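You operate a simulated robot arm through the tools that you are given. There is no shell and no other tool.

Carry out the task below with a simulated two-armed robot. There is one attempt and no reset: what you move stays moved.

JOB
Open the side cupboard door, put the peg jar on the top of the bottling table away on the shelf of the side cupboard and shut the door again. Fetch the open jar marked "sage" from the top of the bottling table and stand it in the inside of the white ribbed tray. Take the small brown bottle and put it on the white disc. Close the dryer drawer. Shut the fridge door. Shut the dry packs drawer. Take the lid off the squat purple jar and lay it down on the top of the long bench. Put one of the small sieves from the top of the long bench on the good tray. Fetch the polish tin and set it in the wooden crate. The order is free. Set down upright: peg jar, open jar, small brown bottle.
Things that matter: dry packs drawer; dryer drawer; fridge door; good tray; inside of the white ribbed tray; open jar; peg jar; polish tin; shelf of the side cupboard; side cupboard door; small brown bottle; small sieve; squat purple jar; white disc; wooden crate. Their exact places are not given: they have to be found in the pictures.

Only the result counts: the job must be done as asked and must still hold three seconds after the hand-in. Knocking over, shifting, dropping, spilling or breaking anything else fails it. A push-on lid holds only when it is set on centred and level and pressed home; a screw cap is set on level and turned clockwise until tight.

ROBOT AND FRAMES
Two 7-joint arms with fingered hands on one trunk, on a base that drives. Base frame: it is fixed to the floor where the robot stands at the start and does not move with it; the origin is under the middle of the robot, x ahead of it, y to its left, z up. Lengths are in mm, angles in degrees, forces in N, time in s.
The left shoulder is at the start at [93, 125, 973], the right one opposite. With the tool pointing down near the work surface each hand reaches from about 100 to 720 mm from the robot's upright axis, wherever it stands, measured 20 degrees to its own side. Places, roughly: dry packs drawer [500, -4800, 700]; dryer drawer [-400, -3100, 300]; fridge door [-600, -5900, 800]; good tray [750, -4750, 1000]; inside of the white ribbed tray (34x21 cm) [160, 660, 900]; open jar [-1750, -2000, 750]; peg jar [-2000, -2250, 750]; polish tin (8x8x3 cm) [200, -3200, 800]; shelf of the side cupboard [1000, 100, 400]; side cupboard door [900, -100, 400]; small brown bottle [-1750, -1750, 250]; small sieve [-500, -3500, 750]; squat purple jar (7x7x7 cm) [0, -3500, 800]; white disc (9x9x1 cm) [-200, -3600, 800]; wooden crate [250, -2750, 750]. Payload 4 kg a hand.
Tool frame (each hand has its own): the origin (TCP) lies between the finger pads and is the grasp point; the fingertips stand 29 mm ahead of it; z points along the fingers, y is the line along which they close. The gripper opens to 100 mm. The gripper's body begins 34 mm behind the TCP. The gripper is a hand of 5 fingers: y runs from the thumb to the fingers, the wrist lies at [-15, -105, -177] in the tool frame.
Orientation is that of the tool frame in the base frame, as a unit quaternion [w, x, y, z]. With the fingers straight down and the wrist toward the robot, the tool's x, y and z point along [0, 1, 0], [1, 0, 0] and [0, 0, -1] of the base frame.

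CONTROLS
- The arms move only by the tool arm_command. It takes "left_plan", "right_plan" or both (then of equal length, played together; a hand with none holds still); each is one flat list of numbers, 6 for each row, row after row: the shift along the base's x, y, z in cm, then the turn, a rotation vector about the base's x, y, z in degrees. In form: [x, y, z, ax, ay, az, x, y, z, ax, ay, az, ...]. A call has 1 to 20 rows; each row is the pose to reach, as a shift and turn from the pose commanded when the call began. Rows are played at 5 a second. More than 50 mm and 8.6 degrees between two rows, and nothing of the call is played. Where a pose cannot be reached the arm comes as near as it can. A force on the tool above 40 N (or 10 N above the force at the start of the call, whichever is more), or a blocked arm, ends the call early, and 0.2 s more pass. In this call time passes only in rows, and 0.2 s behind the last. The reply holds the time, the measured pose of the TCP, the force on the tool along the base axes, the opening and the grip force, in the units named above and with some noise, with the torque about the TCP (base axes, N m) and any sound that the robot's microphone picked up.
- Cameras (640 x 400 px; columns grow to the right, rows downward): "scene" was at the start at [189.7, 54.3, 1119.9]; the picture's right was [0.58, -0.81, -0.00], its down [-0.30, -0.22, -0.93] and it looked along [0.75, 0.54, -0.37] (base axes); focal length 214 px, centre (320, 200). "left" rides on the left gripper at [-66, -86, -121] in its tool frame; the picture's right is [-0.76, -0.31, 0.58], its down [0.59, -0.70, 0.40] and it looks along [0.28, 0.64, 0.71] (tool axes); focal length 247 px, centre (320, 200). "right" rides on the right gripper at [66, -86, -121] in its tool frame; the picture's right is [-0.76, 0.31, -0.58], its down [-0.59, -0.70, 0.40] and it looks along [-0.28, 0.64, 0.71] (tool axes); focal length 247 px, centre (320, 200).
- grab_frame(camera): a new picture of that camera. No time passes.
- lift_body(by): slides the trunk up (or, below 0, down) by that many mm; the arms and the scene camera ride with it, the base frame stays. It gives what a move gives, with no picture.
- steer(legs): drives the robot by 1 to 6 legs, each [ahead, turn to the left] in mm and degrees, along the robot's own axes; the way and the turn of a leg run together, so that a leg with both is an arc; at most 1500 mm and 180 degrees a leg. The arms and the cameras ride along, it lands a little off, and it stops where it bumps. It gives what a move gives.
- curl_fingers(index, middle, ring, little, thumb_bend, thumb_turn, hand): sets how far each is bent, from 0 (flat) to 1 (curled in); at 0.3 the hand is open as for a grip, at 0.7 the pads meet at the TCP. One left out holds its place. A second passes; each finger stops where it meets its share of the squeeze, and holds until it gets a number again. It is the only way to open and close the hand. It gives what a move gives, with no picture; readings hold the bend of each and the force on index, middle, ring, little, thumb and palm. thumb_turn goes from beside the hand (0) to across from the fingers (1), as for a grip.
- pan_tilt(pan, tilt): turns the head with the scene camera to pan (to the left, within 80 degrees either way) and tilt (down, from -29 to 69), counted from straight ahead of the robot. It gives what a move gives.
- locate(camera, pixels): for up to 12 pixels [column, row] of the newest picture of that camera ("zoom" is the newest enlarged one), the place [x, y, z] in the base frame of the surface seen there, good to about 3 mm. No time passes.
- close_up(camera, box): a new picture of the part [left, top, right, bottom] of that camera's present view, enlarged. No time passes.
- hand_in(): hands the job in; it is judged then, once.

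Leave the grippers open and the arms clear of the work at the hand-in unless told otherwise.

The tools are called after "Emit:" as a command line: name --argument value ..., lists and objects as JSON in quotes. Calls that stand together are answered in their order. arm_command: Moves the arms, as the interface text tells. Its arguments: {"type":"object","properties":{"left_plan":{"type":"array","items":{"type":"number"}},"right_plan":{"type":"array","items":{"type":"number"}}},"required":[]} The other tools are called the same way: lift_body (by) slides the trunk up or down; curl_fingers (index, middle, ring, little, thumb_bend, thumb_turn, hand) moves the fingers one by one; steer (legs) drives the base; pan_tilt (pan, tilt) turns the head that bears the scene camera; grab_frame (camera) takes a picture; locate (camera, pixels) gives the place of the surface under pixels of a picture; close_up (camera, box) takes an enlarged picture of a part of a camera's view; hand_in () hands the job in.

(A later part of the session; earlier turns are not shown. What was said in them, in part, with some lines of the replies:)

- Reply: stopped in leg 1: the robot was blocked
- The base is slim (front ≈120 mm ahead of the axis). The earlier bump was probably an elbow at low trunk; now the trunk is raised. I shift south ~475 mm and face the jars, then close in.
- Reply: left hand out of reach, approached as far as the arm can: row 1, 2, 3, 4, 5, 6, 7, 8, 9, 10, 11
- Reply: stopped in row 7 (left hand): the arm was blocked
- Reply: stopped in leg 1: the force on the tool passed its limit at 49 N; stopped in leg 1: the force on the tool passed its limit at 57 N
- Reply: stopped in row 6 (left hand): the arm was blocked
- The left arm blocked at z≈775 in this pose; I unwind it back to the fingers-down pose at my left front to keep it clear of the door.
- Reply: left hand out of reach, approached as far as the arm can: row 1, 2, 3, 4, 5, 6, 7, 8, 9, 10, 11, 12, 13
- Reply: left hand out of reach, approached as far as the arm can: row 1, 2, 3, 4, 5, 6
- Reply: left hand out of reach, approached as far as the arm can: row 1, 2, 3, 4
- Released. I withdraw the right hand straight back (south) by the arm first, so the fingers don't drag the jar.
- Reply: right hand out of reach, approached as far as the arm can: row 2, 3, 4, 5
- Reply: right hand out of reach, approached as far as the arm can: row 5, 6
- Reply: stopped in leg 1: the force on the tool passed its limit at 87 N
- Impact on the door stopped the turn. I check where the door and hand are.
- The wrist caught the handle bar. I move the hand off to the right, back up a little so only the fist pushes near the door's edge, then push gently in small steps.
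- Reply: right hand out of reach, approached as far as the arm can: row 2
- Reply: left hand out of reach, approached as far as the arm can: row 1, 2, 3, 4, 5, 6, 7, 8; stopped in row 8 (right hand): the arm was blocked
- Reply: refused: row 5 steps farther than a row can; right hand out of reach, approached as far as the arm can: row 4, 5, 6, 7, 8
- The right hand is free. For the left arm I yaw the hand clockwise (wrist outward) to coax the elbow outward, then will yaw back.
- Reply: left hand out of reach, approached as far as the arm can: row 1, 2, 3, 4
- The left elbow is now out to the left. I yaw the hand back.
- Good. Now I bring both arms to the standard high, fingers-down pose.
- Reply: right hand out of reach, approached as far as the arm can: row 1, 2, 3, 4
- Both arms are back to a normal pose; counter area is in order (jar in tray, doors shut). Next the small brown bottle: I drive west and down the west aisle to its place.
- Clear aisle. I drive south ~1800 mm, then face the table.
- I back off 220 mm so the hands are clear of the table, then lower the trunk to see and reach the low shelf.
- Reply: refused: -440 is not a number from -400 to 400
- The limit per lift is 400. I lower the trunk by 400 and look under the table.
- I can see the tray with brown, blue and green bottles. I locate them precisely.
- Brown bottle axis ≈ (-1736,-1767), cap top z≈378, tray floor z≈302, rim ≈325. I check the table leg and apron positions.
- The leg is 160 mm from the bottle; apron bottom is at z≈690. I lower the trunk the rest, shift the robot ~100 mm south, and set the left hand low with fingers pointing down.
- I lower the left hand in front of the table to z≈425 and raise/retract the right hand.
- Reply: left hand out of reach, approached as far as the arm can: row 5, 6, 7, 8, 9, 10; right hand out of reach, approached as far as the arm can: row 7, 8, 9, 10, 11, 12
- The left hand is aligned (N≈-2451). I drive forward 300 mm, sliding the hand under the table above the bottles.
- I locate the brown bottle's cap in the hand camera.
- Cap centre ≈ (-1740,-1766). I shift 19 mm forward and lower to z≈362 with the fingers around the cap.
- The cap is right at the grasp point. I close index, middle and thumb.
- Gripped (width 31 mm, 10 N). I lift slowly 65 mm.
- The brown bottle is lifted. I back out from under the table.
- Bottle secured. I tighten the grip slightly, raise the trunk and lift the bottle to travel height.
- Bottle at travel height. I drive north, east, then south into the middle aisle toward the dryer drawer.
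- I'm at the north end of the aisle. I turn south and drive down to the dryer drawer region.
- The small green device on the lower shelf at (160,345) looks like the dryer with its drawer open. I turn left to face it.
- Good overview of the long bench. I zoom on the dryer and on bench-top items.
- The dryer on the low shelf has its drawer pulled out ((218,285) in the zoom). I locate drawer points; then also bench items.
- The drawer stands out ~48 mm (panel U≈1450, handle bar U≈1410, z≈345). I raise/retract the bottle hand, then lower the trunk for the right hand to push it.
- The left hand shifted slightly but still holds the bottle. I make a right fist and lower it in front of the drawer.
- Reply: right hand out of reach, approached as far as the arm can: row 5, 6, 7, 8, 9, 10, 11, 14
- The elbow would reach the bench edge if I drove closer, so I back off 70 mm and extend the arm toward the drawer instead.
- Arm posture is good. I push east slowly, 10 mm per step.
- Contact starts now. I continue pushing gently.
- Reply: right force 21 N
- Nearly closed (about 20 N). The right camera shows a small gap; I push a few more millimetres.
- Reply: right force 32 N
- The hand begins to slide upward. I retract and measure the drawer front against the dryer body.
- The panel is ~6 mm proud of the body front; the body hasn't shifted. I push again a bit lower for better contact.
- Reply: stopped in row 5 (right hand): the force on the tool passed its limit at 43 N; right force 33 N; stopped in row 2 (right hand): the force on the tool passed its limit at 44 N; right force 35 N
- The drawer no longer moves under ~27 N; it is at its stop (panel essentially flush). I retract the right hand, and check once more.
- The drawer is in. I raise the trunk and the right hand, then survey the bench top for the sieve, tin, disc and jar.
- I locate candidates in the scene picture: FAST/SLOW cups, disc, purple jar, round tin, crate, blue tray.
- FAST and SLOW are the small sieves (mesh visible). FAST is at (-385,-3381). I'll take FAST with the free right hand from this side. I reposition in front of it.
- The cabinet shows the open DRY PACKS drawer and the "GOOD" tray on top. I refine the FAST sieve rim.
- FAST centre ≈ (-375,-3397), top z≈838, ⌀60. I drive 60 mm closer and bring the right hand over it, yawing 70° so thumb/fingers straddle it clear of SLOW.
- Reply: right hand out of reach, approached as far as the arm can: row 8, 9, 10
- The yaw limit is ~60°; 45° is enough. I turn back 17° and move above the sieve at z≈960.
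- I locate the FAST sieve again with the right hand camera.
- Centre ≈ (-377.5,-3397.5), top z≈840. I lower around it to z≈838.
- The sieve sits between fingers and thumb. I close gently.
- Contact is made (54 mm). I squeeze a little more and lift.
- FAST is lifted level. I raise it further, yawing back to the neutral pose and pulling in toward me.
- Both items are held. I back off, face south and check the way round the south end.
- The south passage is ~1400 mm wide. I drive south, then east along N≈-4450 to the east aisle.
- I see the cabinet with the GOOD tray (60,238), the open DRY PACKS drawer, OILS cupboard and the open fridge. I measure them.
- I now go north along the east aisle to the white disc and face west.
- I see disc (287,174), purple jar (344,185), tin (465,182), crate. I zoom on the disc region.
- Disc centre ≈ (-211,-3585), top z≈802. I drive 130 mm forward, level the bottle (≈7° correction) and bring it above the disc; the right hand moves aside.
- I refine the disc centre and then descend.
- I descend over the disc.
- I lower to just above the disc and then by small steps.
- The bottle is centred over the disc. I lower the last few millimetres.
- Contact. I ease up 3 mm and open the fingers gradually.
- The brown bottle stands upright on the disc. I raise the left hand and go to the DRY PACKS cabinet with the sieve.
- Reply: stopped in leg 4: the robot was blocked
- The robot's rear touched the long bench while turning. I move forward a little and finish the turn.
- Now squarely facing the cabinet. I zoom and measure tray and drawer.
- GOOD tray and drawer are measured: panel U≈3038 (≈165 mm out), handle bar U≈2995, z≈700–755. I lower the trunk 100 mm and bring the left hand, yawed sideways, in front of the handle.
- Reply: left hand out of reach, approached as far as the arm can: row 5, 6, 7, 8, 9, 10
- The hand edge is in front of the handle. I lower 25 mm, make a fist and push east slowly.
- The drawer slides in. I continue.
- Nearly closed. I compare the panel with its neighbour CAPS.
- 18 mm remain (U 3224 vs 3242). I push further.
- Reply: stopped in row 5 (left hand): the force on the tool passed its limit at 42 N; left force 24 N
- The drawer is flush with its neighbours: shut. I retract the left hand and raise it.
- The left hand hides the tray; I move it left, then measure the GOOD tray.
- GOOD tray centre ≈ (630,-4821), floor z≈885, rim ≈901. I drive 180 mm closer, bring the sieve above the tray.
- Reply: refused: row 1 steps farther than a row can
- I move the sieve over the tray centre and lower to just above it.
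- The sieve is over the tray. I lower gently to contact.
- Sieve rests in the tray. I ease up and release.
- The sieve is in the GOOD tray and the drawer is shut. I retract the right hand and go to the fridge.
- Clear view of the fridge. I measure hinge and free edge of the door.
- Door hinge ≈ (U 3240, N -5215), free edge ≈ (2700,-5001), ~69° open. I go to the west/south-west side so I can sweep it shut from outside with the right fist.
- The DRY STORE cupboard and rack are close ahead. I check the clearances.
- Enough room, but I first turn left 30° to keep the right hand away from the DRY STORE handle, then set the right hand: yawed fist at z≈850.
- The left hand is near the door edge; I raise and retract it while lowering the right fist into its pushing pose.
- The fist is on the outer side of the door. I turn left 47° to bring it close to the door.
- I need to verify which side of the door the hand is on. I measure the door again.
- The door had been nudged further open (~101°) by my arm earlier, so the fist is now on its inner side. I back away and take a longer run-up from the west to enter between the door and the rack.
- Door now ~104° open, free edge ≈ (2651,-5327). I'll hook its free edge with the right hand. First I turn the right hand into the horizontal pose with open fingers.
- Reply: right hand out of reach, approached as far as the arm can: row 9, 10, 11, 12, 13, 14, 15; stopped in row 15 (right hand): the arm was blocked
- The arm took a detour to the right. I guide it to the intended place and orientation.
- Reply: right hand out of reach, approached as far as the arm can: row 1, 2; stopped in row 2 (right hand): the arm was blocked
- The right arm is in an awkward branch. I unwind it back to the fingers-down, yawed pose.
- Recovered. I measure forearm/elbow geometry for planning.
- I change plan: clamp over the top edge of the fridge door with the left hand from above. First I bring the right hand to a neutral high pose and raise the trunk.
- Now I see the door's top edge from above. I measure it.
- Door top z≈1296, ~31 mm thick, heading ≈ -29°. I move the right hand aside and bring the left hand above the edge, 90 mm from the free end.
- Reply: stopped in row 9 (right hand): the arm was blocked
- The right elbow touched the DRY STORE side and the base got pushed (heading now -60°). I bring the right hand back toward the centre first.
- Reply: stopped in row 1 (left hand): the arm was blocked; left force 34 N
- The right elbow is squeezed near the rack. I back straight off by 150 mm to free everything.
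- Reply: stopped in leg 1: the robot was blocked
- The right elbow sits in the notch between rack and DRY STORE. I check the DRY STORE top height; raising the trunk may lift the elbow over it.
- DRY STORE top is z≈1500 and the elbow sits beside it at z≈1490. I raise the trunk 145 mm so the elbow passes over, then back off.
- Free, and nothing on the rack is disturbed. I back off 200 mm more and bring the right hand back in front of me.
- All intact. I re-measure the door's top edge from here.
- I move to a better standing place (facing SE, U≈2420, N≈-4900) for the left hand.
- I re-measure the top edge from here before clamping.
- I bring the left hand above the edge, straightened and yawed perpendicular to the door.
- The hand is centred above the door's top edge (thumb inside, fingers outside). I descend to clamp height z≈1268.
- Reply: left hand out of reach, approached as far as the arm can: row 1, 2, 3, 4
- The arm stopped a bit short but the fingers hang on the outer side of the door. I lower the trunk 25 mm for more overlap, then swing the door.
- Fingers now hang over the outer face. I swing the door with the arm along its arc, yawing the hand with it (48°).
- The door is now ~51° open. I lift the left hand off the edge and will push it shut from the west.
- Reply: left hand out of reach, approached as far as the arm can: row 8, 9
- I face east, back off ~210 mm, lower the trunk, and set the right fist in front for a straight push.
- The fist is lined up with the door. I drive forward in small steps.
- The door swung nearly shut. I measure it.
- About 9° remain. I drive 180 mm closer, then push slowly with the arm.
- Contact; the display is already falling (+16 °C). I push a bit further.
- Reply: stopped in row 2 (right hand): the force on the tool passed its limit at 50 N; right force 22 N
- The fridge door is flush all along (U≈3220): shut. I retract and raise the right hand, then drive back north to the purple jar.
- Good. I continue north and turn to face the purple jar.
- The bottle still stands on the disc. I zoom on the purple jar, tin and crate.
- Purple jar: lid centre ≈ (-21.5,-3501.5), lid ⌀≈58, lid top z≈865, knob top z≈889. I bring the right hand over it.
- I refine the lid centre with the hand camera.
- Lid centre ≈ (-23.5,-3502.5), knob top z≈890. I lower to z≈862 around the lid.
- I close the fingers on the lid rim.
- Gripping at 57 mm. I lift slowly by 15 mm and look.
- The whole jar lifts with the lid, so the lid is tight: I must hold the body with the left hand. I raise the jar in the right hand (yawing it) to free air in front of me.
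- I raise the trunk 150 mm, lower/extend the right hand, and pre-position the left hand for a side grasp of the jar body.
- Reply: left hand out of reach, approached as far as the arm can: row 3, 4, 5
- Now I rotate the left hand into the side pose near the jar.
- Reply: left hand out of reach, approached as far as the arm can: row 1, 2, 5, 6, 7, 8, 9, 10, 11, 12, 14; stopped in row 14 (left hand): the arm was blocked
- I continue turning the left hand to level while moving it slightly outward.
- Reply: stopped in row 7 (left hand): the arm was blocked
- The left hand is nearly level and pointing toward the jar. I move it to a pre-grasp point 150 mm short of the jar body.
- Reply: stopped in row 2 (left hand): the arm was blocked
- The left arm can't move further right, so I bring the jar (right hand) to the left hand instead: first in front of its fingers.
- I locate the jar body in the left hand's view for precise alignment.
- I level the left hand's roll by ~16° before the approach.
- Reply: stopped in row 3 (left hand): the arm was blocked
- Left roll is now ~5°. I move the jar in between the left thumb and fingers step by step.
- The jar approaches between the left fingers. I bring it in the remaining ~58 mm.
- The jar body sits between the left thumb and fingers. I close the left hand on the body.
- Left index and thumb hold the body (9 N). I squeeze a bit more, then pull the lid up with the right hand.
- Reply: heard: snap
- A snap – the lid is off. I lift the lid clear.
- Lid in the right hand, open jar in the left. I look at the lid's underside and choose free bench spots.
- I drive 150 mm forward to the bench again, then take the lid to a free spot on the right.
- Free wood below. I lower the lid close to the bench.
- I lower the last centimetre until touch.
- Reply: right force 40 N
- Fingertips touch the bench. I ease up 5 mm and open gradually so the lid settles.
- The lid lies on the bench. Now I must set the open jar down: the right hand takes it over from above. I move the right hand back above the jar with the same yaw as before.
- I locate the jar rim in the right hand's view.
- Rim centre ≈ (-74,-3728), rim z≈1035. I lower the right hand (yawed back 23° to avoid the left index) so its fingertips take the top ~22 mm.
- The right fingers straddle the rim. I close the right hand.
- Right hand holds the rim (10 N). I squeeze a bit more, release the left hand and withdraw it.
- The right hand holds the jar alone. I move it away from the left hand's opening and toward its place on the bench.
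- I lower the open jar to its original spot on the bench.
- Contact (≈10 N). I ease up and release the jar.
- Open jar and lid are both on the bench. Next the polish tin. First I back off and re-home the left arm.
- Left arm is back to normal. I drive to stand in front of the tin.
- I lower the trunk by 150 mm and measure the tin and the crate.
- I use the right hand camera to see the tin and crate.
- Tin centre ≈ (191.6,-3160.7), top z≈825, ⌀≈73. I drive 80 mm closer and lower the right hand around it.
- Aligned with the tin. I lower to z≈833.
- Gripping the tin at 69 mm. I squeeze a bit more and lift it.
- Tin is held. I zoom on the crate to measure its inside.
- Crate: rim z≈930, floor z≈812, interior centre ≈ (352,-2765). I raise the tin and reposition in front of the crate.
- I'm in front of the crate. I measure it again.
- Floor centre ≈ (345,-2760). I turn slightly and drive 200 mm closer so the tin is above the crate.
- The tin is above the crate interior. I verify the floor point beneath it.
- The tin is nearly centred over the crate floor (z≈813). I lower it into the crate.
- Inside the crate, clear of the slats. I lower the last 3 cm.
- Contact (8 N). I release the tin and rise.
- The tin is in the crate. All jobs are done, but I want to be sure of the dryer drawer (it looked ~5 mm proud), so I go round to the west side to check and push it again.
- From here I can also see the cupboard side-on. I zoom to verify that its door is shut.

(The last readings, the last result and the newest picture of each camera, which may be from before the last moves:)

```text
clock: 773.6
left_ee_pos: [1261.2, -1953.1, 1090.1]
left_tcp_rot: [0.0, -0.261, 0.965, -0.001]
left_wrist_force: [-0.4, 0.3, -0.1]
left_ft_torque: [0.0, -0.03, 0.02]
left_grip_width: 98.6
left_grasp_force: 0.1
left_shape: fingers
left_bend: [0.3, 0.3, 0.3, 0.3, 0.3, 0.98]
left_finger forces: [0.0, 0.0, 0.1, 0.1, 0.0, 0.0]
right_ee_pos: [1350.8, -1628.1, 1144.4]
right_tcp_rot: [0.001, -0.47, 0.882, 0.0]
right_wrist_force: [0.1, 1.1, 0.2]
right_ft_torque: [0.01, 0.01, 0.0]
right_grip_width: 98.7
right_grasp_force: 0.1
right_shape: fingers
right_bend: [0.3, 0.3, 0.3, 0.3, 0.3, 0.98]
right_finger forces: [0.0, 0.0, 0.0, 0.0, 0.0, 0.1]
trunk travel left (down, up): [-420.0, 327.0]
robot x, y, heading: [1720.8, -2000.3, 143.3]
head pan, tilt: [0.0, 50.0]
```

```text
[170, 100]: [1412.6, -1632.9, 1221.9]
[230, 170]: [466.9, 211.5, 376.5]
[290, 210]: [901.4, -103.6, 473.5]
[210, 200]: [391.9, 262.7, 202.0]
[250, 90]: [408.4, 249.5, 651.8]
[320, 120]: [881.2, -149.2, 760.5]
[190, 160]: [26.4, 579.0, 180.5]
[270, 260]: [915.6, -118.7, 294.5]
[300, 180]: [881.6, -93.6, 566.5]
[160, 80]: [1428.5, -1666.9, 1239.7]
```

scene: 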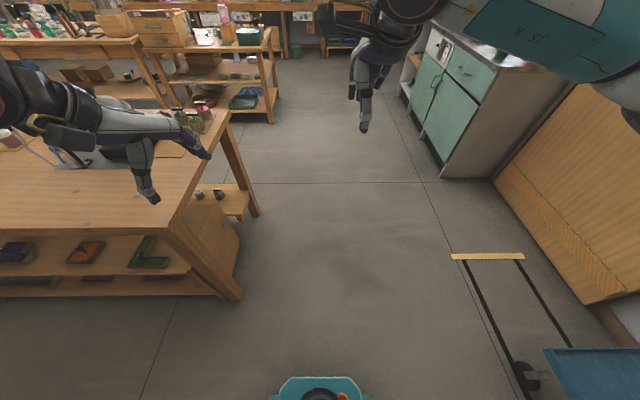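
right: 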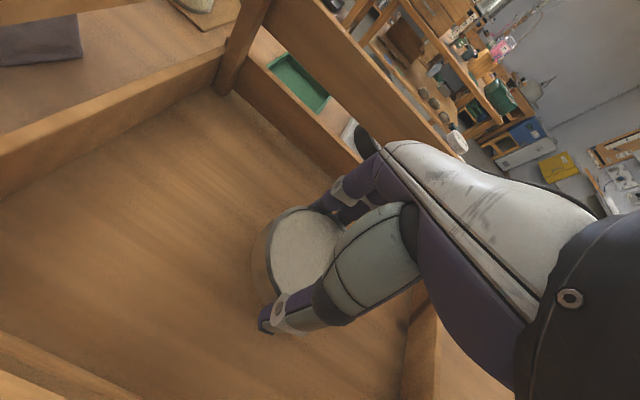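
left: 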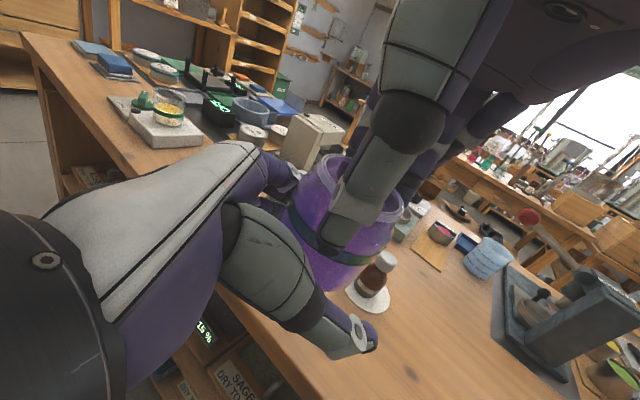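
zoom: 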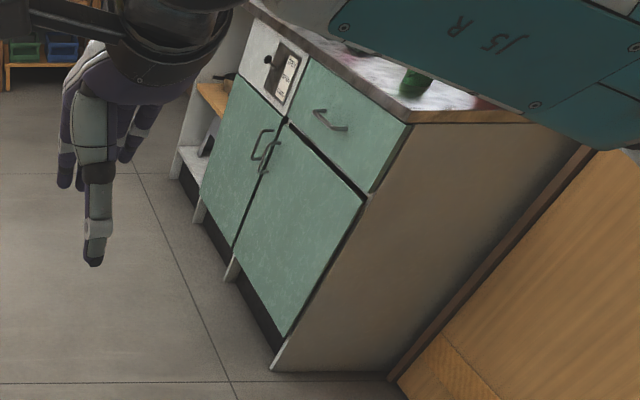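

The cupboard door is shut. I continue west, then south down the middle aisle to the dryer.

Emit:
steer --legs '[[0, 1], [900, 0], [860, 0], [0, 89], [1050, 0], [1040, 0]]'

Emit:
steer --legs '[[0, 90]]'

Emit:
pan_tilt --pan 0 --tilt 45

Emit:
grab_frame --camera "scene"

```text
clock: 796.6
left_ee_pos: [-1003.2, -3129.7, 1089.4]
left_tcp_rot: [0.0, 0.867, -0.498, 0.0]
left_wrist_force: [-0.3, 0.0, 0.1]
left_ft_torque: [0.0, 0.03, 0.02]
left_grip_width: 98.6
left_grasp_force: 0.0
left_shape: fingers
left_bend: [0.3, 0.3, 0.3, 0.3, 0.3, 0.98]
left_finger forces: [0.1, 0.1, 0.0, 0.0, 0.0, 0.0]
right_ee_pos: [-1327.9, -3039.4, 1143.0]
right_tcp_rot: [0.0, 0.956, -0.293, 0.0]
right_wrist_force: [0.3, -0.6, -0.2]
right_ft_torque: [0.0, 0.02, 0.03]
right_grip_width: 98.2
right_grasp_force: 0.1
right_shape: fingers
right_bend: [0.3, 0.3, 0.3, 0.3, 0.3, 0.98]
right_finger forces: [0.0, 0.0, 0.1, 0.0, 0.0, 0.1]
trunk travel left (down, up): [-420.0, 327.0]
robot x, y, heading: [-956.0, -2666.5, -126.6]
head pan, tilt: [0.0, 50.0]
```

```text
clock: 800.9
left_ee_pos: [-498.8, -2710.0, 1089.2]
left_tcp_rot: [-0.001, 0.965, 0.263, -0.001]
left_wrist_force: [0.1, -0.1, -1.3]
left_ft_torque: [0.0, 0.01, -0.02]
left_grip_width: 98.4
left_grasp_force: 0.1
left_shape: fingers
left_bend: [0.3, 0.3, 0.3, 0.3, 0.3, 0.98]
left_finger forces: [0.0, 0.0, 0.1, 0.0, 0.0, 0.1]
right_ee_pos: [-587.2, -3034.8, 1143.9]
right_tcp_rot: [0.0, 0.882, 0.472, -0.001]
right_wrist_force: [-0.7, 0.5, -0.2]
right_ft_torque: [0.0, -0.01, 0.03]
right_grip_width: 98.5
right_grasp_force: 0.1
right_shape: fingers
right_bend: [0.3, 0.3, 0.3, 0.3, 0.3, 0.98]
right_finger forces: [0.0, 0.0, 0.0, 0.0, 0.0, 0.0]
trunk travel left (down, up): [-420.0, 327.0]
robot x, y, heading: [-962.4, -2667.9, -36.0]
head pan, tilt: [0.0, 50.0]
```

```text
clock: 801.6
left_ee_pos: [-499.3, -2710.0, 1089.3]
left_tcp_rot: [-0.001, 0.965, 0.262, 0.0]
left_wrist_force: [-0.2, 0.0, -0.4]
left_ft_torque: [0.02, 0.0, -0.03]
left_grip_width: 98.4
left_grasp_force: 0.1
left_shape: fingers
left_bend: [0.3, 0.3, 0.3, 0.3, 0.3, 0.98]
left_finger forces: [0.0, 0.1, 0.1, 0.0, 0.0, 0.0]
right_ee_pos: [-586.9, -3034.7, 1142.8]
right_tcp_rot: [-0.001, 0.882, 0.472, -0.001]
right_wrist_force: [0.6, 0.6, -0.5]
right_ft_torque: [0.03, 0.04, -0.02]
right_grip_width: 98.2
right_grasp_force: 0.1
right_shape: fingers
right_bend: [0.3, 0.3, 0.3, 0.3, 0.3, 0.98]
right_finger forces: [0.1, 0.0, 0.0, 0.0, 0.0, 0.0]
trunk travel left (down, up): [-420.0, 327.0]
robot x, y, heading: [-961.4, -2670.9, -36.1]
head pan, tilt: [0.0, 45.0]
```

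```text
taken
```

scene: 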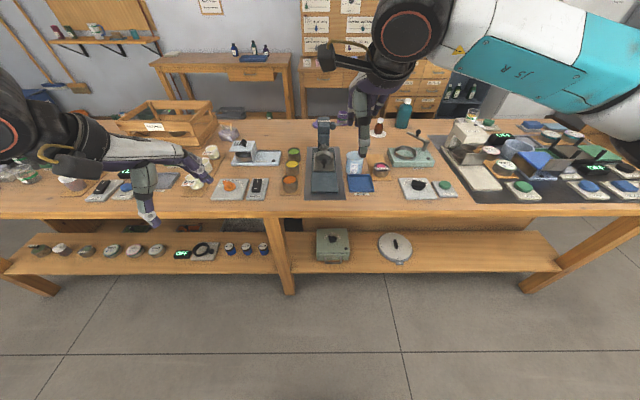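

I zoom on the dryer drawer to measure it precisely.

Emit:
lift_body --by -400

Emit:
pan_tilt --pan 0 --tilt 35

Emit:
close_up --camera "scene" --box '[300, 160, 400, 240]'

```text
clock: 805.4
left_ee_pos: [-475.7, -2729.1, 583.1]
left_tcp_rot: [-0.127, 0.952, 0.26, -0.1]
left_wrist_force: [0.3, -0.3, -0.5]
left_ft_torque: [0.04, 0.01, -0.02]
left_grip_width: 98.7
left_grasp_force: 0.0
left_shape: fingers
left_bend: [0.3, 0.3, 0.3, 0.3, 0.3, 0.98]
left_finger forces: [0.0, 0.0, 0.1, 0.0, 0.1, 0.0]
right_ee_pos: [-587.5, -3034.8, 743.2]
right_tcp_rot: [-0.001, 0.882, 0.472, -0.001]
right_wrist_force: [0.8, 0.2, 0.1]
right_ft_torque: [-0.02, -0.01, 0.0]
right_grip_width: 98.7
right_grasp_force: 0.1
right_shape: fingers
right_bend: [0.3, 0.3, 0.3, 0.3, 0.3, 0.98]
right_finger forces: [0.1, 0.0, 0.0, 0.1, 0.0, 0.0]
trunk travel left (down, up): [-20.0, 727.0]
robot x, y, heading: [-961.4, -2668.1, -36.4]
head pan, tilt: [0.0, 45.0]
```

```text
clock: 806.1
left_ee_pos: [-474.9, -2728.1, 584.3]
left_tcp_rot: [-0.127, 0.952, 0.261, -0.101]
left_wrist_force: [0.0, -0.5, 0.0]
left_ft_torque: [0.01, -0.01, 0.02]
left_grip_width: 98.5
left_grasp_force: 0.2
left_shape: fingers
left_bend: [0.3, 0.3, 0.3, 0.3, 0.3, 0.98]
left_finger forces: [0.0, 0.1, 0.1, 0.1, 0.1, 0.1]
right_ee_pos: [-586.3, -3034.7, 742.7]
right_tcp_rot: [-0.001, 0.882, 0.472, -0.001]
right_wrist_force: [-0.4, -0.2, -0.4]
right_ft_torque: [0.01, 0.02, -0.06]
right_grip_width: 98.2
right_grasp_force: 0.0
right_shape: fingers
right_bend: [0.3, 0.3, 0.3, 0.3, 0.3, 0.98]
right_finger forces: [0.0, 0.1, 0.0, 0.1, 0.0, 0.0]
trunk travel left (down, up): [-20.0, 727.0]
robot x, y, heading: [-957.6, -2668.7, -36.3]
head pan, tilt: [0.0, 35.0]
```

```text
5.00 times, centred on (350, 200) of scene
```

zoom: 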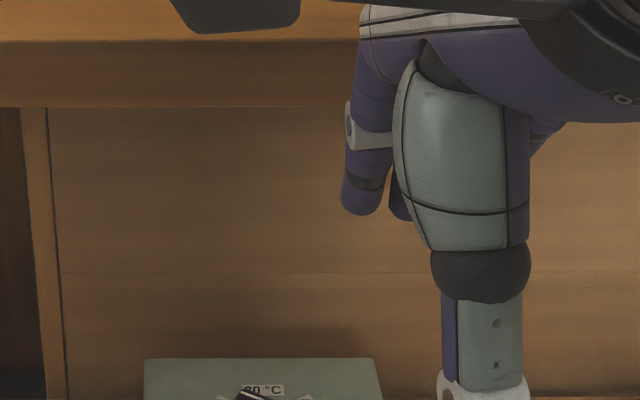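

Emit:
grab_frame --camera "scene"

Emit:
close_up --camera "scene" --box '[300, 215, 400, 285]'

```text
taken
```

scene: 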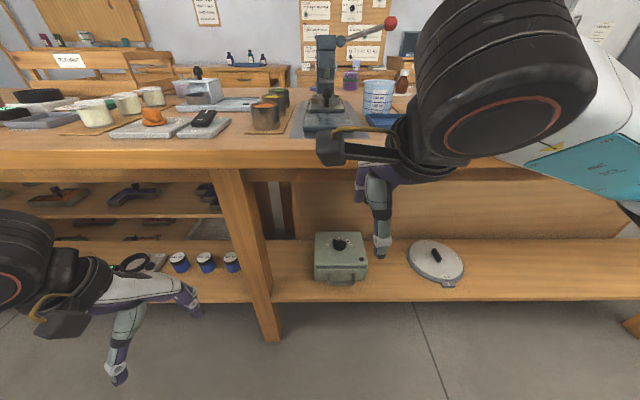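

```text
5.71 times, centred on (350, 250) of scene
```

zoom: 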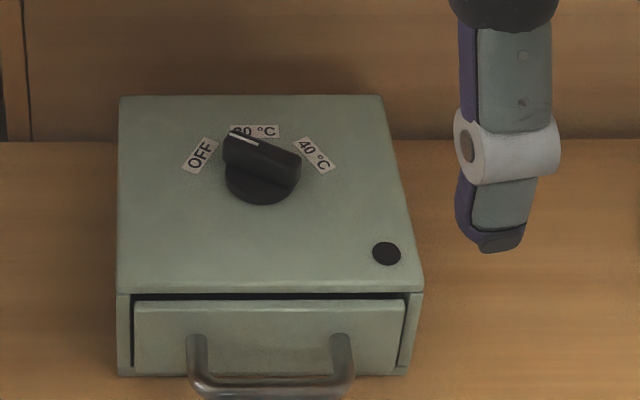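

Emit:
locate --camera "zoom" --pixels '[[150, 330], [170, 350], [250, 330], [380, 330], [320, 320], [126, 330], [124, 355], [411, 330], [408, 350], [128, 300], [270, 290], [170, 315]]'

```text
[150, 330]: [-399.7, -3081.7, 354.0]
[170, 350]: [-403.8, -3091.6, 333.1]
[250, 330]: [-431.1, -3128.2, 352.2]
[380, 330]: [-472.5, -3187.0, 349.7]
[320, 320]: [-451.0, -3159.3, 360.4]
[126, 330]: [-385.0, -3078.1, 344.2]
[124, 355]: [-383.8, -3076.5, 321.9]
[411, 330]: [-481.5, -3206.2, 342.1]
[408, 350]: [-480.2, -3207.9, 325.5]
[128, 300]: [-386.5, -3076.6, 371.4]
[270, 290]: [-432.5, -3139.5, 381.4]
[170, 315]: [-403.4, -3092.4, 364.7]
```

The panel still reads ~6 mm proud of the frame. I'll push again, this time with the edge of the (yawed) right hand on the handle bar for a straight push.

Emit:
steer --legs '[[-60, 0]]'

Emit:
curl_fingers --hand "right" --index 0.72 --middle 0.72 --ring 0.72 --little 0.72 --thumb_bend 0.7

Emit:
arm_command --right_plan '[0.6, -0.4, -3.75, 0, 0, 7.3, 1.2, -0.8, -7.5, 0, 0, 14.6, 1.9, -1.2, -11.3, 0, 0, 21.9, 2.5, -1.5, -15, 0, 0, 29.2, 3.1, -1.9, -18.8, 0, 0, 36.5, 3.7, -2.3, -22.5, 0, 0, 43.8, 4.3, -2.7, -26.3, 0, 0, 51.1, 5, -3.1, -30, 0, 0, 58.4, 5.6, -3.5, -33.8, 0, 0, 65.7, 6.2, -3.8, -37.5, 0, 0, 73, 6.8, -4.2, -41.3, 0, 0, 80]'

Emit:
grab_frame --camera "scene"

Emit:
grab_frame --camera "right"

```text
clock: 807.1
left_ee_pos: [-524.1, -2690.6, 583.4]
left_tcp_rot: [-0.128, 0.952, 0.261, -0.1]
left_wrist_force: [0.7, -0.1, 0.5]
left_ft_torque: [-0.02, 0.02, 0.0]
left_grip_width: 98.2
left_grasp_force: 0.0
left_shape: fingers
left_bend: [0.3, 0.3, 0.3, 0.3, 0.3, 0.98]
left_finger forces: [0.1, 0.1, 0.1, 0.0, 0.0, 0.1]
right_ee_pos: [-636.2, -2995.6, 744.2]
right_tcp_rot: [-0.002, 0.881, 0.473, -0.001]
right_wrist_force: [0.1, 0.1, 0.0]
right_ft_torque: [0.03, 0.01, 0.01]
right_grip_width: 98.4
right_grasp_force: 0.1
right_shape: fingers
right_bend: [0.3, 0.3, 0.3, 0.3, 0.3, 0.98]
right_finger forces: [0.0, 0.0, 0.1, 0.0, 0.0, 0.0]
trunk travel left (down, up): [-20.0, 727.0]
robot x, y, heading: [-1008.3, -2633.4, -36.4]
head pan, tilt: [0.0, 35.0]
```

```text
clock: 808.1
left_ee_pos: [-524.7, -2689.3, 583.6]
left_tcp_rot: [-0.128, 0.951, 0.262, -0.101]
left_wrist_force: [-0.4, 0.2, -0.1]
left_ft_torque: [0.03, 0.0, 0.01]
left_grip_width: 98.6
left_grasp_force: 0.1
left_shape: fingers
left_bend: [0.3, 0.3, 0.3, 0.3, 0.3, 0.98]
left_finger forces: [0.1, 0.0, 0.0, 0.0, 0.0, 0.0]
right_ee_pos: [-636.6, -2997.3, 744.0]
right_tcp_rot: [-0.001, 0.881, 0.473, -0.001]
right_wrist_force: [0.0, 0.3, -0.1]
right_ft_torque: [-0.02, -0.01, -0.03]
right_grip_width: 0.0
right_grasp_force: 0.1
right_shape: fingers
right_bend: [0.72, 0.72, 0.72, 0.72, 0.7, 0.98]
right_finger forces: [0.0, 0.0, 0.1, 0.1, 0.0, 0.0]
trunk travel left (down, up): [-20.0, 727.0]
robot x, y, heading: [-1009.6, -2630.8, -36.5]
head pan, tilt: [0.0, 35.0]
```

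```text
clock: 810.5
left_ee_pos: [-524.1, -2690.7, 584.9]
left_tcp_rot: [-0.129, 0.952, 0.26, -0.1]
left_wrist_force: [0.5, 0.0, 0.2]
left_ft_torque: [0.01, 0.02, -0.02]
left_grip_width: 98.8
left_grasp_force: 0.0
left_shape: fingers
left_bend: [0.3, 0.3, 0.3, 0.3, 0.3, 0.98]
left_finger forces: [0.0, 0.0, 0.0, 0.0, 0.0, 0.1]
right_ee_pos: [-560.6, -3031.7, 338.8]
right_tcp_rot: [-0.009, 0.389, 0.921, 0.009]
right_wrist_force: [-0.2, -0.2, -0.6]
right_ft_torque: [0.04, 0.03, -0.01]
right_grip_width: 0.1
right_grasp_force: 0.0
right_shape: fingers
right_bend: [0.72, 0.72, 0.72, 0.72, 0.7, 0.98]
right_finger forces: [0.0, 0.0, 0.1, 0.0, 0.0, 0.1]
right hand out of reach, approached as far as the arm can: row 11
trunk travel left (down, up): [-20.0, 727.0]
robot x, y, heading: [-1012.5, -2630.7, -36.4]
head pan, tilt: [0.0, 35.0]
```

```text
taken
```

scene: 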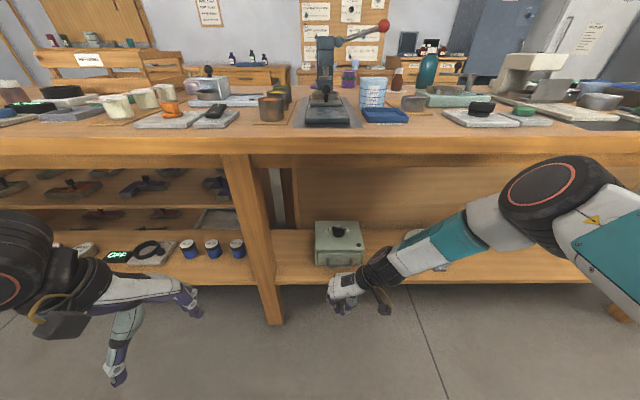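

```text
taken
```

right: 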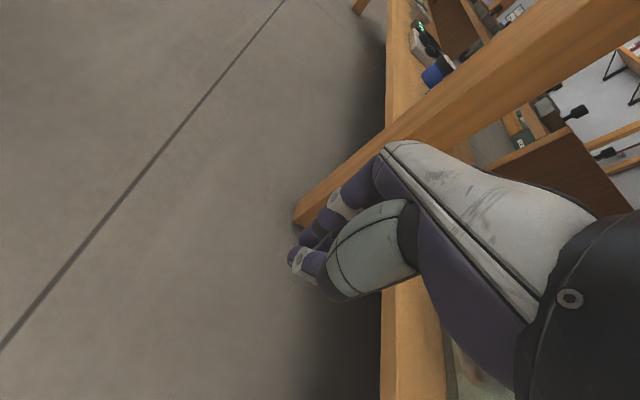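

I check the elbow clearance to the bench edge before pushing.

Emit:
locate --camera "scene" --pixels '[[520, 195], [545, 180], [500, 215], [480, 225], [430, 250], [375, 275], [340, 290], [340, 262]]'

```text
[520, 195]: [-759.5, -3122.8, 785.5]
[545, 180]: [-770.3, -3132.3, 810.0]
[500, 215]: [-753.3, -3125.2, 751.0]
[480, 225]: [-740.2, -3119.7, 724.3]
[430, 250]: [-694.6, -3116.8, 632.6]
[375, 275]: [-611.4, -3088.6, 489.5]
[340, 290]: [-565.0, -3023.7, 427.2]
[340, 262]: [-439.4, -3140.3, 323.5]
```

Clear. I push east: quickly to near contact, then in small steps.

Emit:
arm_command --right_plan '[0.9, -1.1, 0, 0, 0, 0, 1.9, -1.9, 0, 0, 0, 0, 2.9, -2.6, 0, 0, 0, 0, 3.9, -3.3, 0, 0, 0, 0, 4.8, -4, 0, 0, 0, 0, 5.3, -4.35, 0, 0, 0, 0, 5.8, -4.7, 0, 0, 0, 0, 6.3, -5.05, 0, 0, 0, 0]'

Emit:
close_up --camera "scene" --box '[290, 200, 430, 310]'

```text
clock: 812.3
left_ee_pos: [-524.7, -2690.0, 583.1]
left_tcp_rot: [-0.128, 0.952, 0.261, -0.1]
left_wrist_force: [-0.2, -1.1, 0.6]
left_ft_torque: [0.03, 0.02, 0.02]
left_grip_width: 98.4
left_grasp_force: 0.0
left_shape: fingers
left_bend: [0.3, 0.3, 0.3, 0.3, 0.3, 0.98]
left_finger forces: [0.0, 0.0, 0.0, 0.1, 0.0, 0.0]
right_ee_pos: [-504.8, -3069.4, 327.9]
right_tcp_rot: [0.014, 0.376, 0.926, 0.013]
right_wrist_force: [0.0, -0.2, 0.4]
right_ft_torque: [0.0, 0.0, 0.0]
right_grip_width: 0.1
right_grasp_force: 0.0
right_shape: fingers
right_bend: [0.72, 0.72, 0.72, 0.72, 0.7, 0.98]
right_finger forces: [0.0, 0.0, 0.0, 0.0, 0.1, 0.0]
right hand out of reach, approached as far as the arm can: row 1, 2, 3, 4, 5, 6, 7, 8
trunk travel left (down, up): [-20.0, 727.0]
robot x, y, heading: [-1011.1, -2632.8, -36.4]
head pan, tilt: [0.0, 35.0]
```

```text
3.64 times, centred on (360, 255) of scene
```

zoom: 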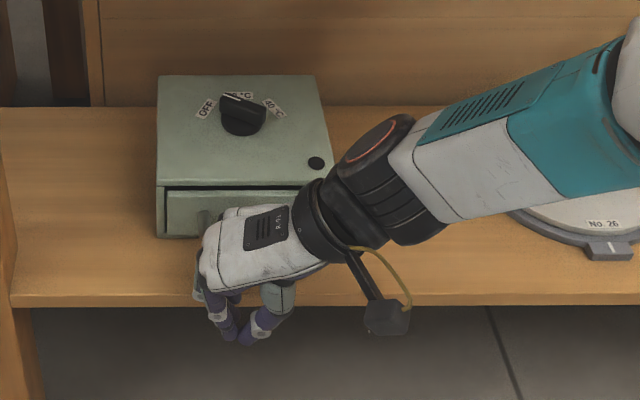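

Emit:
arm_command --right_plan '[0.5, -0.35, 0, 0, 0, 0, 1, -0.7, 0, 0, 0, 0, 1.5, -1.1, 0, 0, 0, 0, 2, -1.45, 0, 0, 0, 0, 2.5, -1.8, 0, 0, 0, 0]'

Emit:
close_up --camera "scene" --box '[290, 200, 430, 310]'

```text
clock: 813.6
left_ee_pos: [-525.1, -2689.3, 583.5]
left_tcp_rot: [-0.127, 0.952, 0.261, -0.1]
left_wrist_force: [0.3, -0.7, -0.2]
left_ft_torque: [0.01, 0.03, -0.02]
left_grip_width: 98.6
left_grasp_force: 0.2
left_shape: fingers
left_bend: [0.3, 0.3, 0.3, 0.3, 0.3, 0.98]
left_finger forces: [0.1, 0.0, 0.0, 0.0, 0.0, 0.0]
right_ee_pos: [-497.3, -3068.3, 319.1]
right_tcp_rot: [0.009, 0.37, 0.929, 0.02]
right_wrist_force: [-11.4, 7.0, 6.8]
right_ft_torque: [-0.27, -0.47, 0.02]
right_grip_width: 0.1
right_grasp_force: 8.1
right_shape: fingers
right_bend: [0.72, 0.72, 0.73, 0.72, 0.7, 0.98]
right_finger forces: [0.0, 0.1, 4.4, 12.0, 0.1, 0.1]
right hand out of reach, approached as far as the arm can: row 1, 2, 3, 4, 5
trunk travel left (down, up): [-20.0, 727.0]
robot x, y, heading: [-1006.8, -2636.6, -36.0]
head pan, tilt: [0.0, 35.0]
stopped in row 5 (right hand): the force on the tool passed its limit at 42 N (the readings are from after the stop); the commanded pose is now the measured one
```

```text
3.64 times, centred on (360, 255) of scene
```

zoom: 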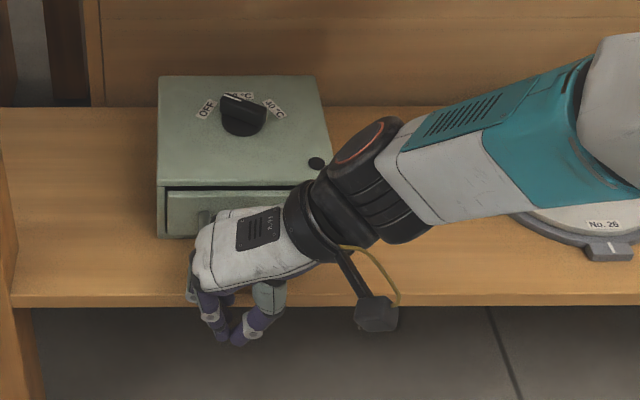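

The hand sagged toward the shelf edge at full reach. I back the hand off, drive 60 mm closer and raise it to z≈345 for a clean push.

Emit:
arm_command --right_plan '[-2, 1.5, 0.5, 0, 0, 0, -5, 3.7, 1.5, 0, 0, 0, -8, 5.8, 2.5, 0, 0, 0, -10, 7.3, 3, 0, 0, 0]'

Emit:
steer --legs '[[70, 0]]'

Emit:
arm_command --right_plan '[0, 0, 0.3, 0, 0, 0]'

Emit:
grab_frame --camera "scene"

```text
clock: 814.6
left_ee_pos: [-524.6, -2690.5, 585.1]
left_tcp_rot: [-0.127, 0.951, 0.262, -0.101]
left_wrist_force: [-0.5, -0.3, 0.3]
left_ft_torque: [-0.02, 0.01, 0.0]
left_grip_width: 98.6
left_grasp_force: 0.0
left_shape: fingers
left_bend: [0.3, 0.3, 0.3, 0.3, 0.3, 0.98]
left_finger forces: [0.0, 0.0, 0.0, 0.0, 0.1, 0.0]
right_ee_pos: [-595.7, -2998.2, 348.3]
right_tcp_rot: [0.01, 0.373, 0.928, 0.018]
right_wrist_force: [-0.1, -0.6, 0.5]
right_ft_torque: [-0.04, -0.01, -0.02]
right_grip_width: 0.1
right_grasp_force: 0.1
right_shape: fingers
right_bend: [0.72, 0.72, 0.72, 0.72, 0.7, 0.98]
right_finger forces: [0.0, 0.0, 0.0, 0.0, 0.0, 0.0]
trunk travel left (down, up): [-20.0, 727.0]
robot x, y, heading: [-1010.2, -2633.9, -36.3]
head pan, tilt: [0.0, 35.0]
```

```text
clock: 815.6
left_ee_pos: [-467.5, -2731.3, 584.6]
left_tcp_rot: [-0.128, 0.952, 0.261, -0.1]
left_wrist_force: [-0.3, 0.6, 0.5]
left_ft_torque: [-0.01, 0.0, 0.04]
left_grip_width: 98.5
left_grasp_force: 0.0
left_shape: fingers
left_bend: [0.3, 0.3, 0.3, 0.3, 0.3, 0.98]
left_finger forces: [0.1, 0.0, 0.1, 0.1, 0.0, 0.0]
right_ee_pos: [-539.0, -3039.7, 348.4]
right_tcp_rot: [0.01, 0.373, 0.928, 0.018]
right_wrist_force: [-0.1, 0.1, -0.7]
right_ft_torque: [0.02, -0.01, 0.01]
right_grip_width: 0.0
right_grasp_force: 0.1
right_shape: fingers
right_bend: [0.72, 0.72, 0.72, 0.72, 0.7, 0.98]
right_finger forces: [0.0, 0.0, 0.1, 0.1, 0.0, 0.0]
trunk travel left (down, up): [-20.0, 727.0]
robot x, y, heading: [-953.5, -2677.1, -36.3]
head pan, tilt: [0.0, 35.0]
```

```text
clock: 816.0
left_ee_pos: [-467.0, -2730.6, 584.4]
left_tcp_rot: [-0.128, 0.952, 0.26, -0.1]
left_wrist_force: [0.6, 0.7, -0.7]
left_ft_torque: [0.01, -0.01, -0.01]
left_grip_width: 98.6
left_grasp_force: 0.1
left_shape: fingers
left_bend: [0.3, 0.3, 0.3, 0.3, 0.3, 0.98]
left_finger forces: [0.0, 0.1, 0.0, 0.0, 0.0, 0.0]
right_ee_pos: [-539.0, -3039.3, 351.7]
right_tcp_rot: [0.01, 0.373, 0.928, 0.018]
right_wrist_force: [0.6, 0.9, -0.6]
right_ft_torque: [-0.01, 0.0, -0.04]
right_grip_width: 0.2
right_grasp_force: 0.1
right_shape: fingers
right_bend: [0.72, 0.72, 0.72, 0.72, 0.7, 0.98]
right_finger forces: [0.0, 0.0, 0.1, 0.0, 0.0, 0.0]
trunk travel left (down, up): [-20.0, 727.0]
robot x, y, heading: [-955.0, -2673.5, -36.2]
head pan, tilt: [0.0, 35.0]
```

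```text
taken
```

scene: 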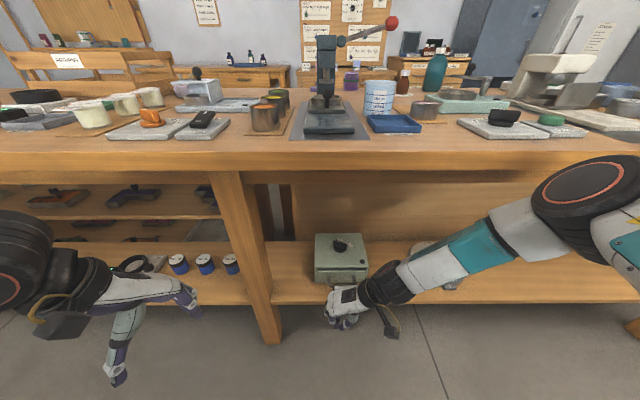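

Emit:
arm_command --right_plan '[0.3, -2.1, -0.4, 0, 0, 0, 1.5, -3, -0.5, 0, 0, 0, 2.4, -3.6, -0.5, 0, 0, 0, 2.9, -3.95, -0.5, 0, 0, 0, 3.4, -4.3, -0.5, 0, 0, 0, 3.9, -4.65, -0.5, 0, 0, 0, 4.3, -4.95, -0.5, 0, 0, 0, 4.7, -5.25, -0.5, 0, 0, 0]'

Emit:
close_up --camera "scene" --box '[290, 200, 430, 320]'

```text
clock: 817.8
left_ee_pos: [-467.7, -2731.9, 584.8]
left_tcp_rot: [-0.127, 0.952, 0.261, -0.101]
left_wrist_force: [-0.2, -0.4, 0.6]
left_ft_torque: [-0.01, 0.02, 0.01]
left_grip_width: 98.3
left_grasp_force: 0.1
left_shape: fingers
left_bend: [0.3, 0.3, 0.3, 0.3, 0.3, 0.98]
left_finger forces: [0.0, 0.0, 0.0, 0.1, 0.1, 0.0]
right_ee_pos: [-494.0, -3090.4, 345.9]
right_tcp_rot: [0.008, 0.371, 0.928, 0.02]
right_wrist_force: [-14.2, 14.6, 1.6]
right_ft_torque: [0.0, -0.07, 0.26]
right_grip_width: 0.1
right_grasp_force: 13.9
right_shape: fingers
right_bend: [0.72, 0.72, 0.71, 0.73, 0.7, 0.98]
right_finger forces: [0.0, 0.0, 11.5, 15.6, 0.0, 0.0]
trunk travel left (down, up): [-20.0, 727.0]
robot x, y, heading: [-955.4, -2672.7, -36.0]
head pan, tilt: [0.0, 35.0]
```

```text
3.33 times, centred on (360, 260) of scene
```

zoom: 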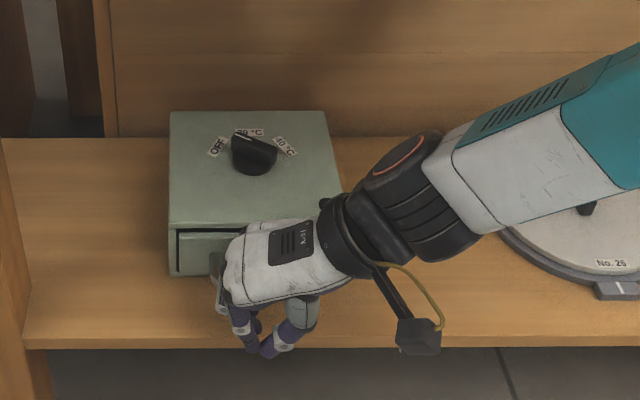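

A clean horizontal push (20 N). I push further in small steps.

Emit:
arm_command --right_plan '[0.3, -0.22, 0, 0, 0, 0, 0.6, -0.44, 0, 0, 0, 0, 0.9, -0.66, 0, 0, 0, 0, 1.2, -0.88, 0, 0, 0, 0]'

Emit:
close_up --camera "scene" --box '[300, 215, 400, 285]'

Emit:
locate --camera "zoom" --pixels '[[130, 335], [150, 350], [160, 320], [125, 320], [112, 330], [114, 300], [200, 330], [180, 340], [110, 350], [250, 285]]'

```text
clock: 818.4
left_ee_pos: [-468.6, -2731.7, 585.2]
left_tcp_rot: [-0.127, 0.952, 0.261, -0.1]
left_wrist_force: [-0.2, 0.5, -0.1]
left_ft_torque: [0.03, 0.0, 0.0]
left_grip_width: 98.7
left_grasp_force: 0.1
left_shape: fingers
left_bend: [0.3, 0.3, 0.3, 0.3, 0.3, 0.98]
left_finger forces: [0.0, 0.1, 0.0, 0.0, 0.0, 0.0]
right_ee_pos: [-494.0, -3088.3, 346.0]
right_tcp_rot: [0.001, 0.367, 0.93, 0.024]
right_wrist_force: [-13.3, 8.0, 8.7]
right_ft_torque: [-0.16, -0.28, -0.01]
right_grip_width: 0.2
right_grasp_force: 10.9
right_shape: fingers
right_bend: [0.72, 0.72, 0.72, 0.74, 0.7, 0.98]
right_finger forces: [0.0, 0.0, 9.0, 13.0, 0.0, 0.1]
trunk travel left (down, up): [-20.0, 727.0]
robot x, y, heading: [-958.3, -2673.6, -36.3]
head pan, tilt: [0.0, 35.0]
stopped in row 3 (right hand): the force on the tool passed its limit at 42 N (the readings are from after the stop); the commanded pose is now the measured one
```

```text
5.71 times, centred on (350, 250) of scene
```

zoom: 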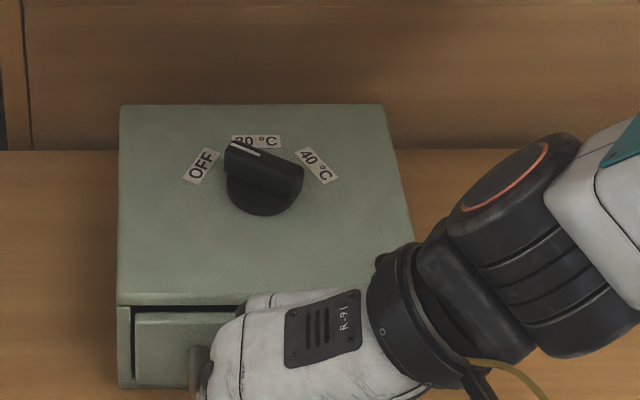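

```text
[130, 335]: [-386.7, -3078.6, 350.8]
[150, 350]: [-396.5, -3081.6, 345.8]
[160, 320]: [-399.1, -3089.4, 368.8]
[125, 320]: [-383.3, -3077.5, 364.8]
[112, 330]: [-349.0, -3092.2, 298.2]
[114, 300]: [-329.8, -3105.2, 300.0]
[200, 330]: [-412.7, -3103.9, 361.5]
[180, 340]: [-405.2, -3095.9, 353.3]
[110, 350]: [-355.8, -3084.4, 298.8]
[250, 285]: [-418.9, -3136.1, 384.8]
```

Under >40 N straight push the panel does not move any further: the drawer is fully home. I retract, back away from the bench and bring the arms clear.

Emit:
arm_command --right_plan '[-1, 0.7, 0, 0, 0, 0, -4, 2.9, 0, 0, 0, 0, -8, 5.8, 0.5, 0, 0, 0, -12, 8.7, 1, 0, 0, 0, -14, 10.2, 4, 0, 0, 0, -15, 11, 8, 0, 0, 0]'

Emit:
steer --legs '[[-120, 0]]'

Emit:
lift_body --by 350

Emit:
curl_fingers --hand "right" --index 0.3 --middle 0.3 --ring 0.3 --little 0.3 --thumb_bend 0.3

Emit:
grab_frame --camera "scene"

```text
clock: 819.8
left_ee_pos: [-468.9, -2731.2, 585.3]
left_tcp_rot: [-0.127, 0.951, 0.261, -0.101]
left_wrist_force: [0.9, -0.6, 0.0]
left_ft_torque: [0.01, 0.03, -0.01]
left_grip_width: 98.4
left_grasp_force: 0.1
left_shape: fingers
left_bend: [0.3, 0.3, 0.3, 0.3, 0.3, 0.98]
left_finger forces: [0.0, 0.0, 0.0, 0.1, 0.0, 0.1]
right_ee_pos: [-640.8, -2979.5, 424.8]
right_tcp_rot: [0.003, 0.368, 0.93, 0.022]
right_wrist_force: [-0.2, -0.4, -1.3]
right_ft_torque: [-0.01, 0.01, -0.02]
right_grip_width: 0.0
right_grasp_force: 0.0
right_shape: fingers
right_bend: [0.72, 0.72, 0.72, 0.72, 0.7, 0.98]
right_finger forces: [0.1, 0.0, 0.1, 0.0, 0.0, 0.0]
trunk travel left (down, up): [-20.0, 727.0]
robot x, y, heading: [-956.0, -2672.6, -36.1]
head pan, tilt: [0.0, 35.0]
```

```text
clock: 821.1
left_ee_pos: [-567.6, -2658.4, 584.3]
left_tcp_rot: [-0.128, 0.951, 0.261, -0.101]
left_wrist_force: [-0.6, 0.5, 0.7]
left_ft_torque: [0.0, 0.0, 0.0]
left_grip_width: 98.6
left_grasp_force: 0.1
left_shape: fingers
left_bend: [0.3, 0.3, 0.3, 0.3, 0.3, 0.98]
left_finger forces: [0.0, 0.0, 0.0, 0.0, 0.1, 0.1]
right_ee_pos: [-738.0, -2906.8, 423.8]
right_tcp_rot: [0.003, 0.368, 0.929, 0.023]
right_wrist_force: [0.0, -0.6, -0.6]
right_ft_torque: [-0.01, -0.03, 0.01]
right_grip_width: 0.0
right_grasp_force: 0.1
right_shape: fingers
right_bend: [0.72, 0.72, 0.72, 0.72, 0.7, 0.98]
right_finger forces: [0.1, 0.0, 0.1, 0.0, 0.0, 0.0]
trunk travel left (down, up): [-20.0, 727.0]
robot x, y, heading: [-1052.7, -2606.9, -36.1]
head pan, tilt: [0.0, 35.0]
```

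```text
clock: 824.5
left_ee_pos: [-567.4, -2659.8, 934.2]
left_tcp_rot: [-0.127, 0.952, 0.261, -0.101]
left_wrist_force: [0.5, -0.9, 0.2]
left_ft_torque: [-0.03, -0.04, -0.01]
left_grip_width: 98.4
left_grasp_force: 0.1
left_shape: fingers
left_bend: [0.3, 0.3, 0.3, 0.3, 0.3, 0.98]
left_finger forces: [0.0, 0.0, 0.0, 0.0, 0.1, 0.0]
right_ee_pos: [-728.1, -2913.9, 844.8]
right_tcp_rot: [0.089, 0.365, 0.927, 0.0]
right_wrist_force: [-0.6, 0.1, -0.1]
right_ft_torque: [0.01, -0.03, -0.04]
right_grip_width: 0.0
right_grasp_force: 0.0
right_shape: fingers
right_bend: [0.72, 0.72, 0.72, 0.72, 0.7, 0.98]
right_finger forces: [0.1, 0.0, 0.0, 0.0, 0.1, 0.0]
trunk travel left (down, up): [-370.0, 377.0]
robot x, y, heading: [-1052.2, -2600.6, -36.4]
head pan, tilt: [0.0, 35.0]
```

```text
clock: 825.5
left_ee_pos: [-566.5, -2658.7, 933.3]
left_tcp_rot: [-0.127, 0.952, 0.261, -0.1]
left_wrist_force: [0.4, -0.3, -0.5]
left_ft_torque: [-0.02, 0.01, -0.03]
left_grip_width: 98.6
left_grasp_force: 0.0
left_shape: fingers
left_bend: [0.3, 0.3, 0.3, 0.3, 0.3, 0.98]
left_finger forces: [0.0, 0.1, 0.1, 0.0, 0.0, 0.0]
right_ee_pos: [-727.6, -2915.6, 845.9]
right_tcp_rot: [0.09, 0.365, 0.927, 0.0]
right_wrist_force: [-0.5, -0.5, 0.8]
right_ft_torque: [0.01, -0.01, 0.01]
right_grip_width: 98.5
right_grasp_force: 0.0
right_shape: fingers
right_bend: [0.3, 0.3, 0.3, 0.3, 0.3, 0.98]
right_finger forces: [0.0, 0.0, 0.1, 0.0, 0.0, 0.0]
trunk travel left (down, up): [-370.0, 377.0]
robot x, y, heading: [-1050.5, -2598.8, -36.4]
head pan, tilt: [0.0, 35.0]
```

```text
taken
```

scene: 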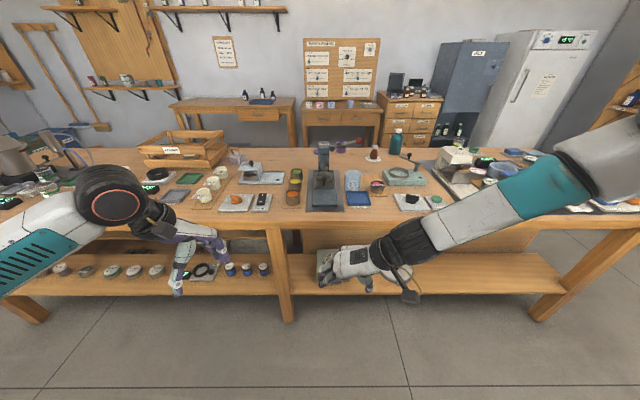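

I back off a little more and take last zooms of the bench and cabinet before handing in.

Emit:
steer --legs '[[-150, 0]]'

Emit:
close_up --camera "scene" --box '[290, 60, 450, 180]'

Emit:
close_up --camera "scene" --box '[430, 10, 620, 140]'

Emit:
close_up --camera "scene" --box '[130, 110, 290, 220]'

```text
clock: 826.9
left_ee_pos: [-687.4, -2568.7, 934.2]
left_tcp_rot: [-0.127, 0.951, 0.262, -0.1]
left_wrist_force: [-0.7, 0.7, -0.1]
left_ft_torque: [-0.04, -0.02, 0.04]
left_grip_width: 98.5
left_grasp_force: 0.0
left_shape: fingers
left_bend: [0.3, 0.3, 0.3, 0.3, 0.3, 0.98]
left_finger forces: [0.1, 0.0, 0.0, 0.0, 0.0, 0.1]
right_ee_pos: [-848.8, -2824.8, 845.9]
right_tcp_rot: [0.09, 0.363, 0.927, 0.0]
right_wrist_force: [1.0, 0.6, 0.2]
right_ft_torque: [-0.01, -0.02, 0.01]
right_grip_width: 98.6
right_grasp_force: 0.0
right_shape: fingers
right_bend: [0.3, 0.3, 0.3, 0.3, 0.3, 0.98]
right_finger forces: [0.1, 0.1, 0.1, 0.0, 0.0, 0.0]
trunk travel left (down, up): [-370.0, 377.0]
robot x, y, heading: [-1173.0, -2516.8, -36.3]
head pan, tilt: [0.0, 35.0]
```

```text
3.33 times, centred on (370, 120) of scene
```

zoom: 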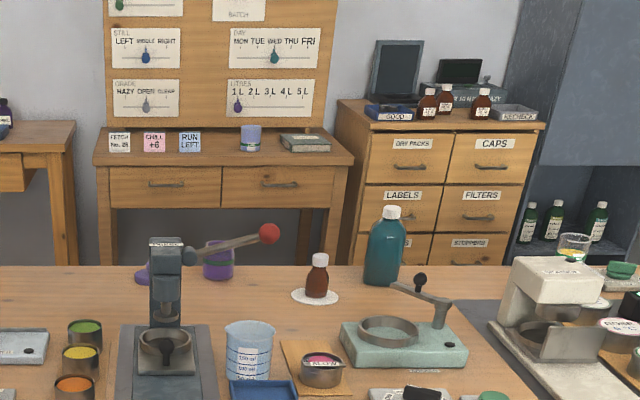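

```text
3.08 times, centred on (525, 75) of scene
```

zoom: 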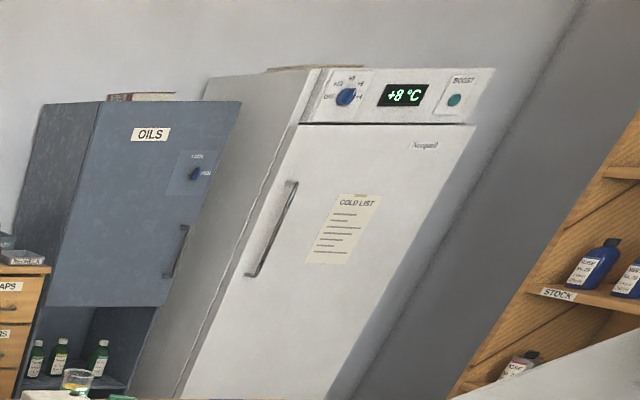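

```text
3.64 times, centred on (210, 165) of scene
```

zoom: 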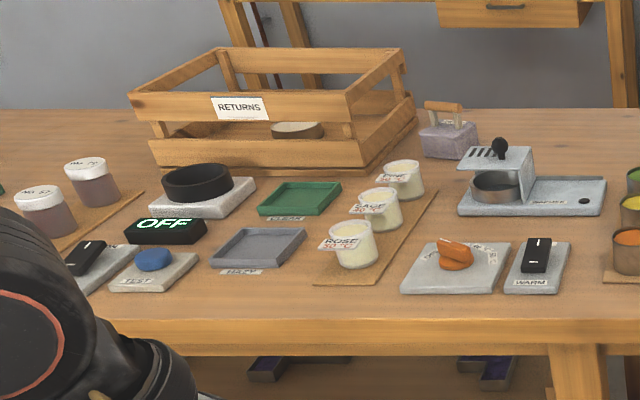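

Everything checks: fridge shut (now +8 °C), DRY PACKS drawer flush, bottle on the disc, open purple jar with its lid beside it, tin in the crate, sieve in the GOOD tray, sage jar in the ribbed tray, peg jar in the closed cupboard, dryer drawer home. Hands are open and clear of the work, so I hand in.

Emit:
hand_in

```text
The job is handed in.
```

I handed the job in with every part done. I have not been told how it was judged.

- **Side cupboard:** the peg jar stands upright on the shelf and the door is shut. I checked the door again from the side near the end.
- **Sage jar:** it stands upright in the white ribbed tray.
- **Small brown bottle:** it stands upright on the white disc.
- **Dryer drawer:** it is pushed in as far as it goes. Its front still measures about 5 mm proud of the frame, but it did not move under a straight push of over 40 N, so I took that as its closed stop.
- **Fridge door:** it is shut and flush. The display had fallen from +20 °C to +8 °C by the end.
- **Dry packs drawer:** it is shut and flush with the drawers beside it.
- **Squat purple jar:** the lid came off with a snap once I held the body in the other hand. The lid lies on the long bench and the open jar stands beside it.
- **Small sieve:** the one marked "FAST" is in the good tray.
- **Polish tin:** it is in the wooden crate, the one labelled "RETURNS".

**Contacts along the way:** while closing the fridge, an arm nudged its door further open. My right elbow also pressed against the "DRY STORE" cupboard and the bottle rack next to it. I saw nothing knocked over or moved there. Early on, while turning near the sink counter, the robot was stopped by something I could not see. Later its rear touched the long bench.
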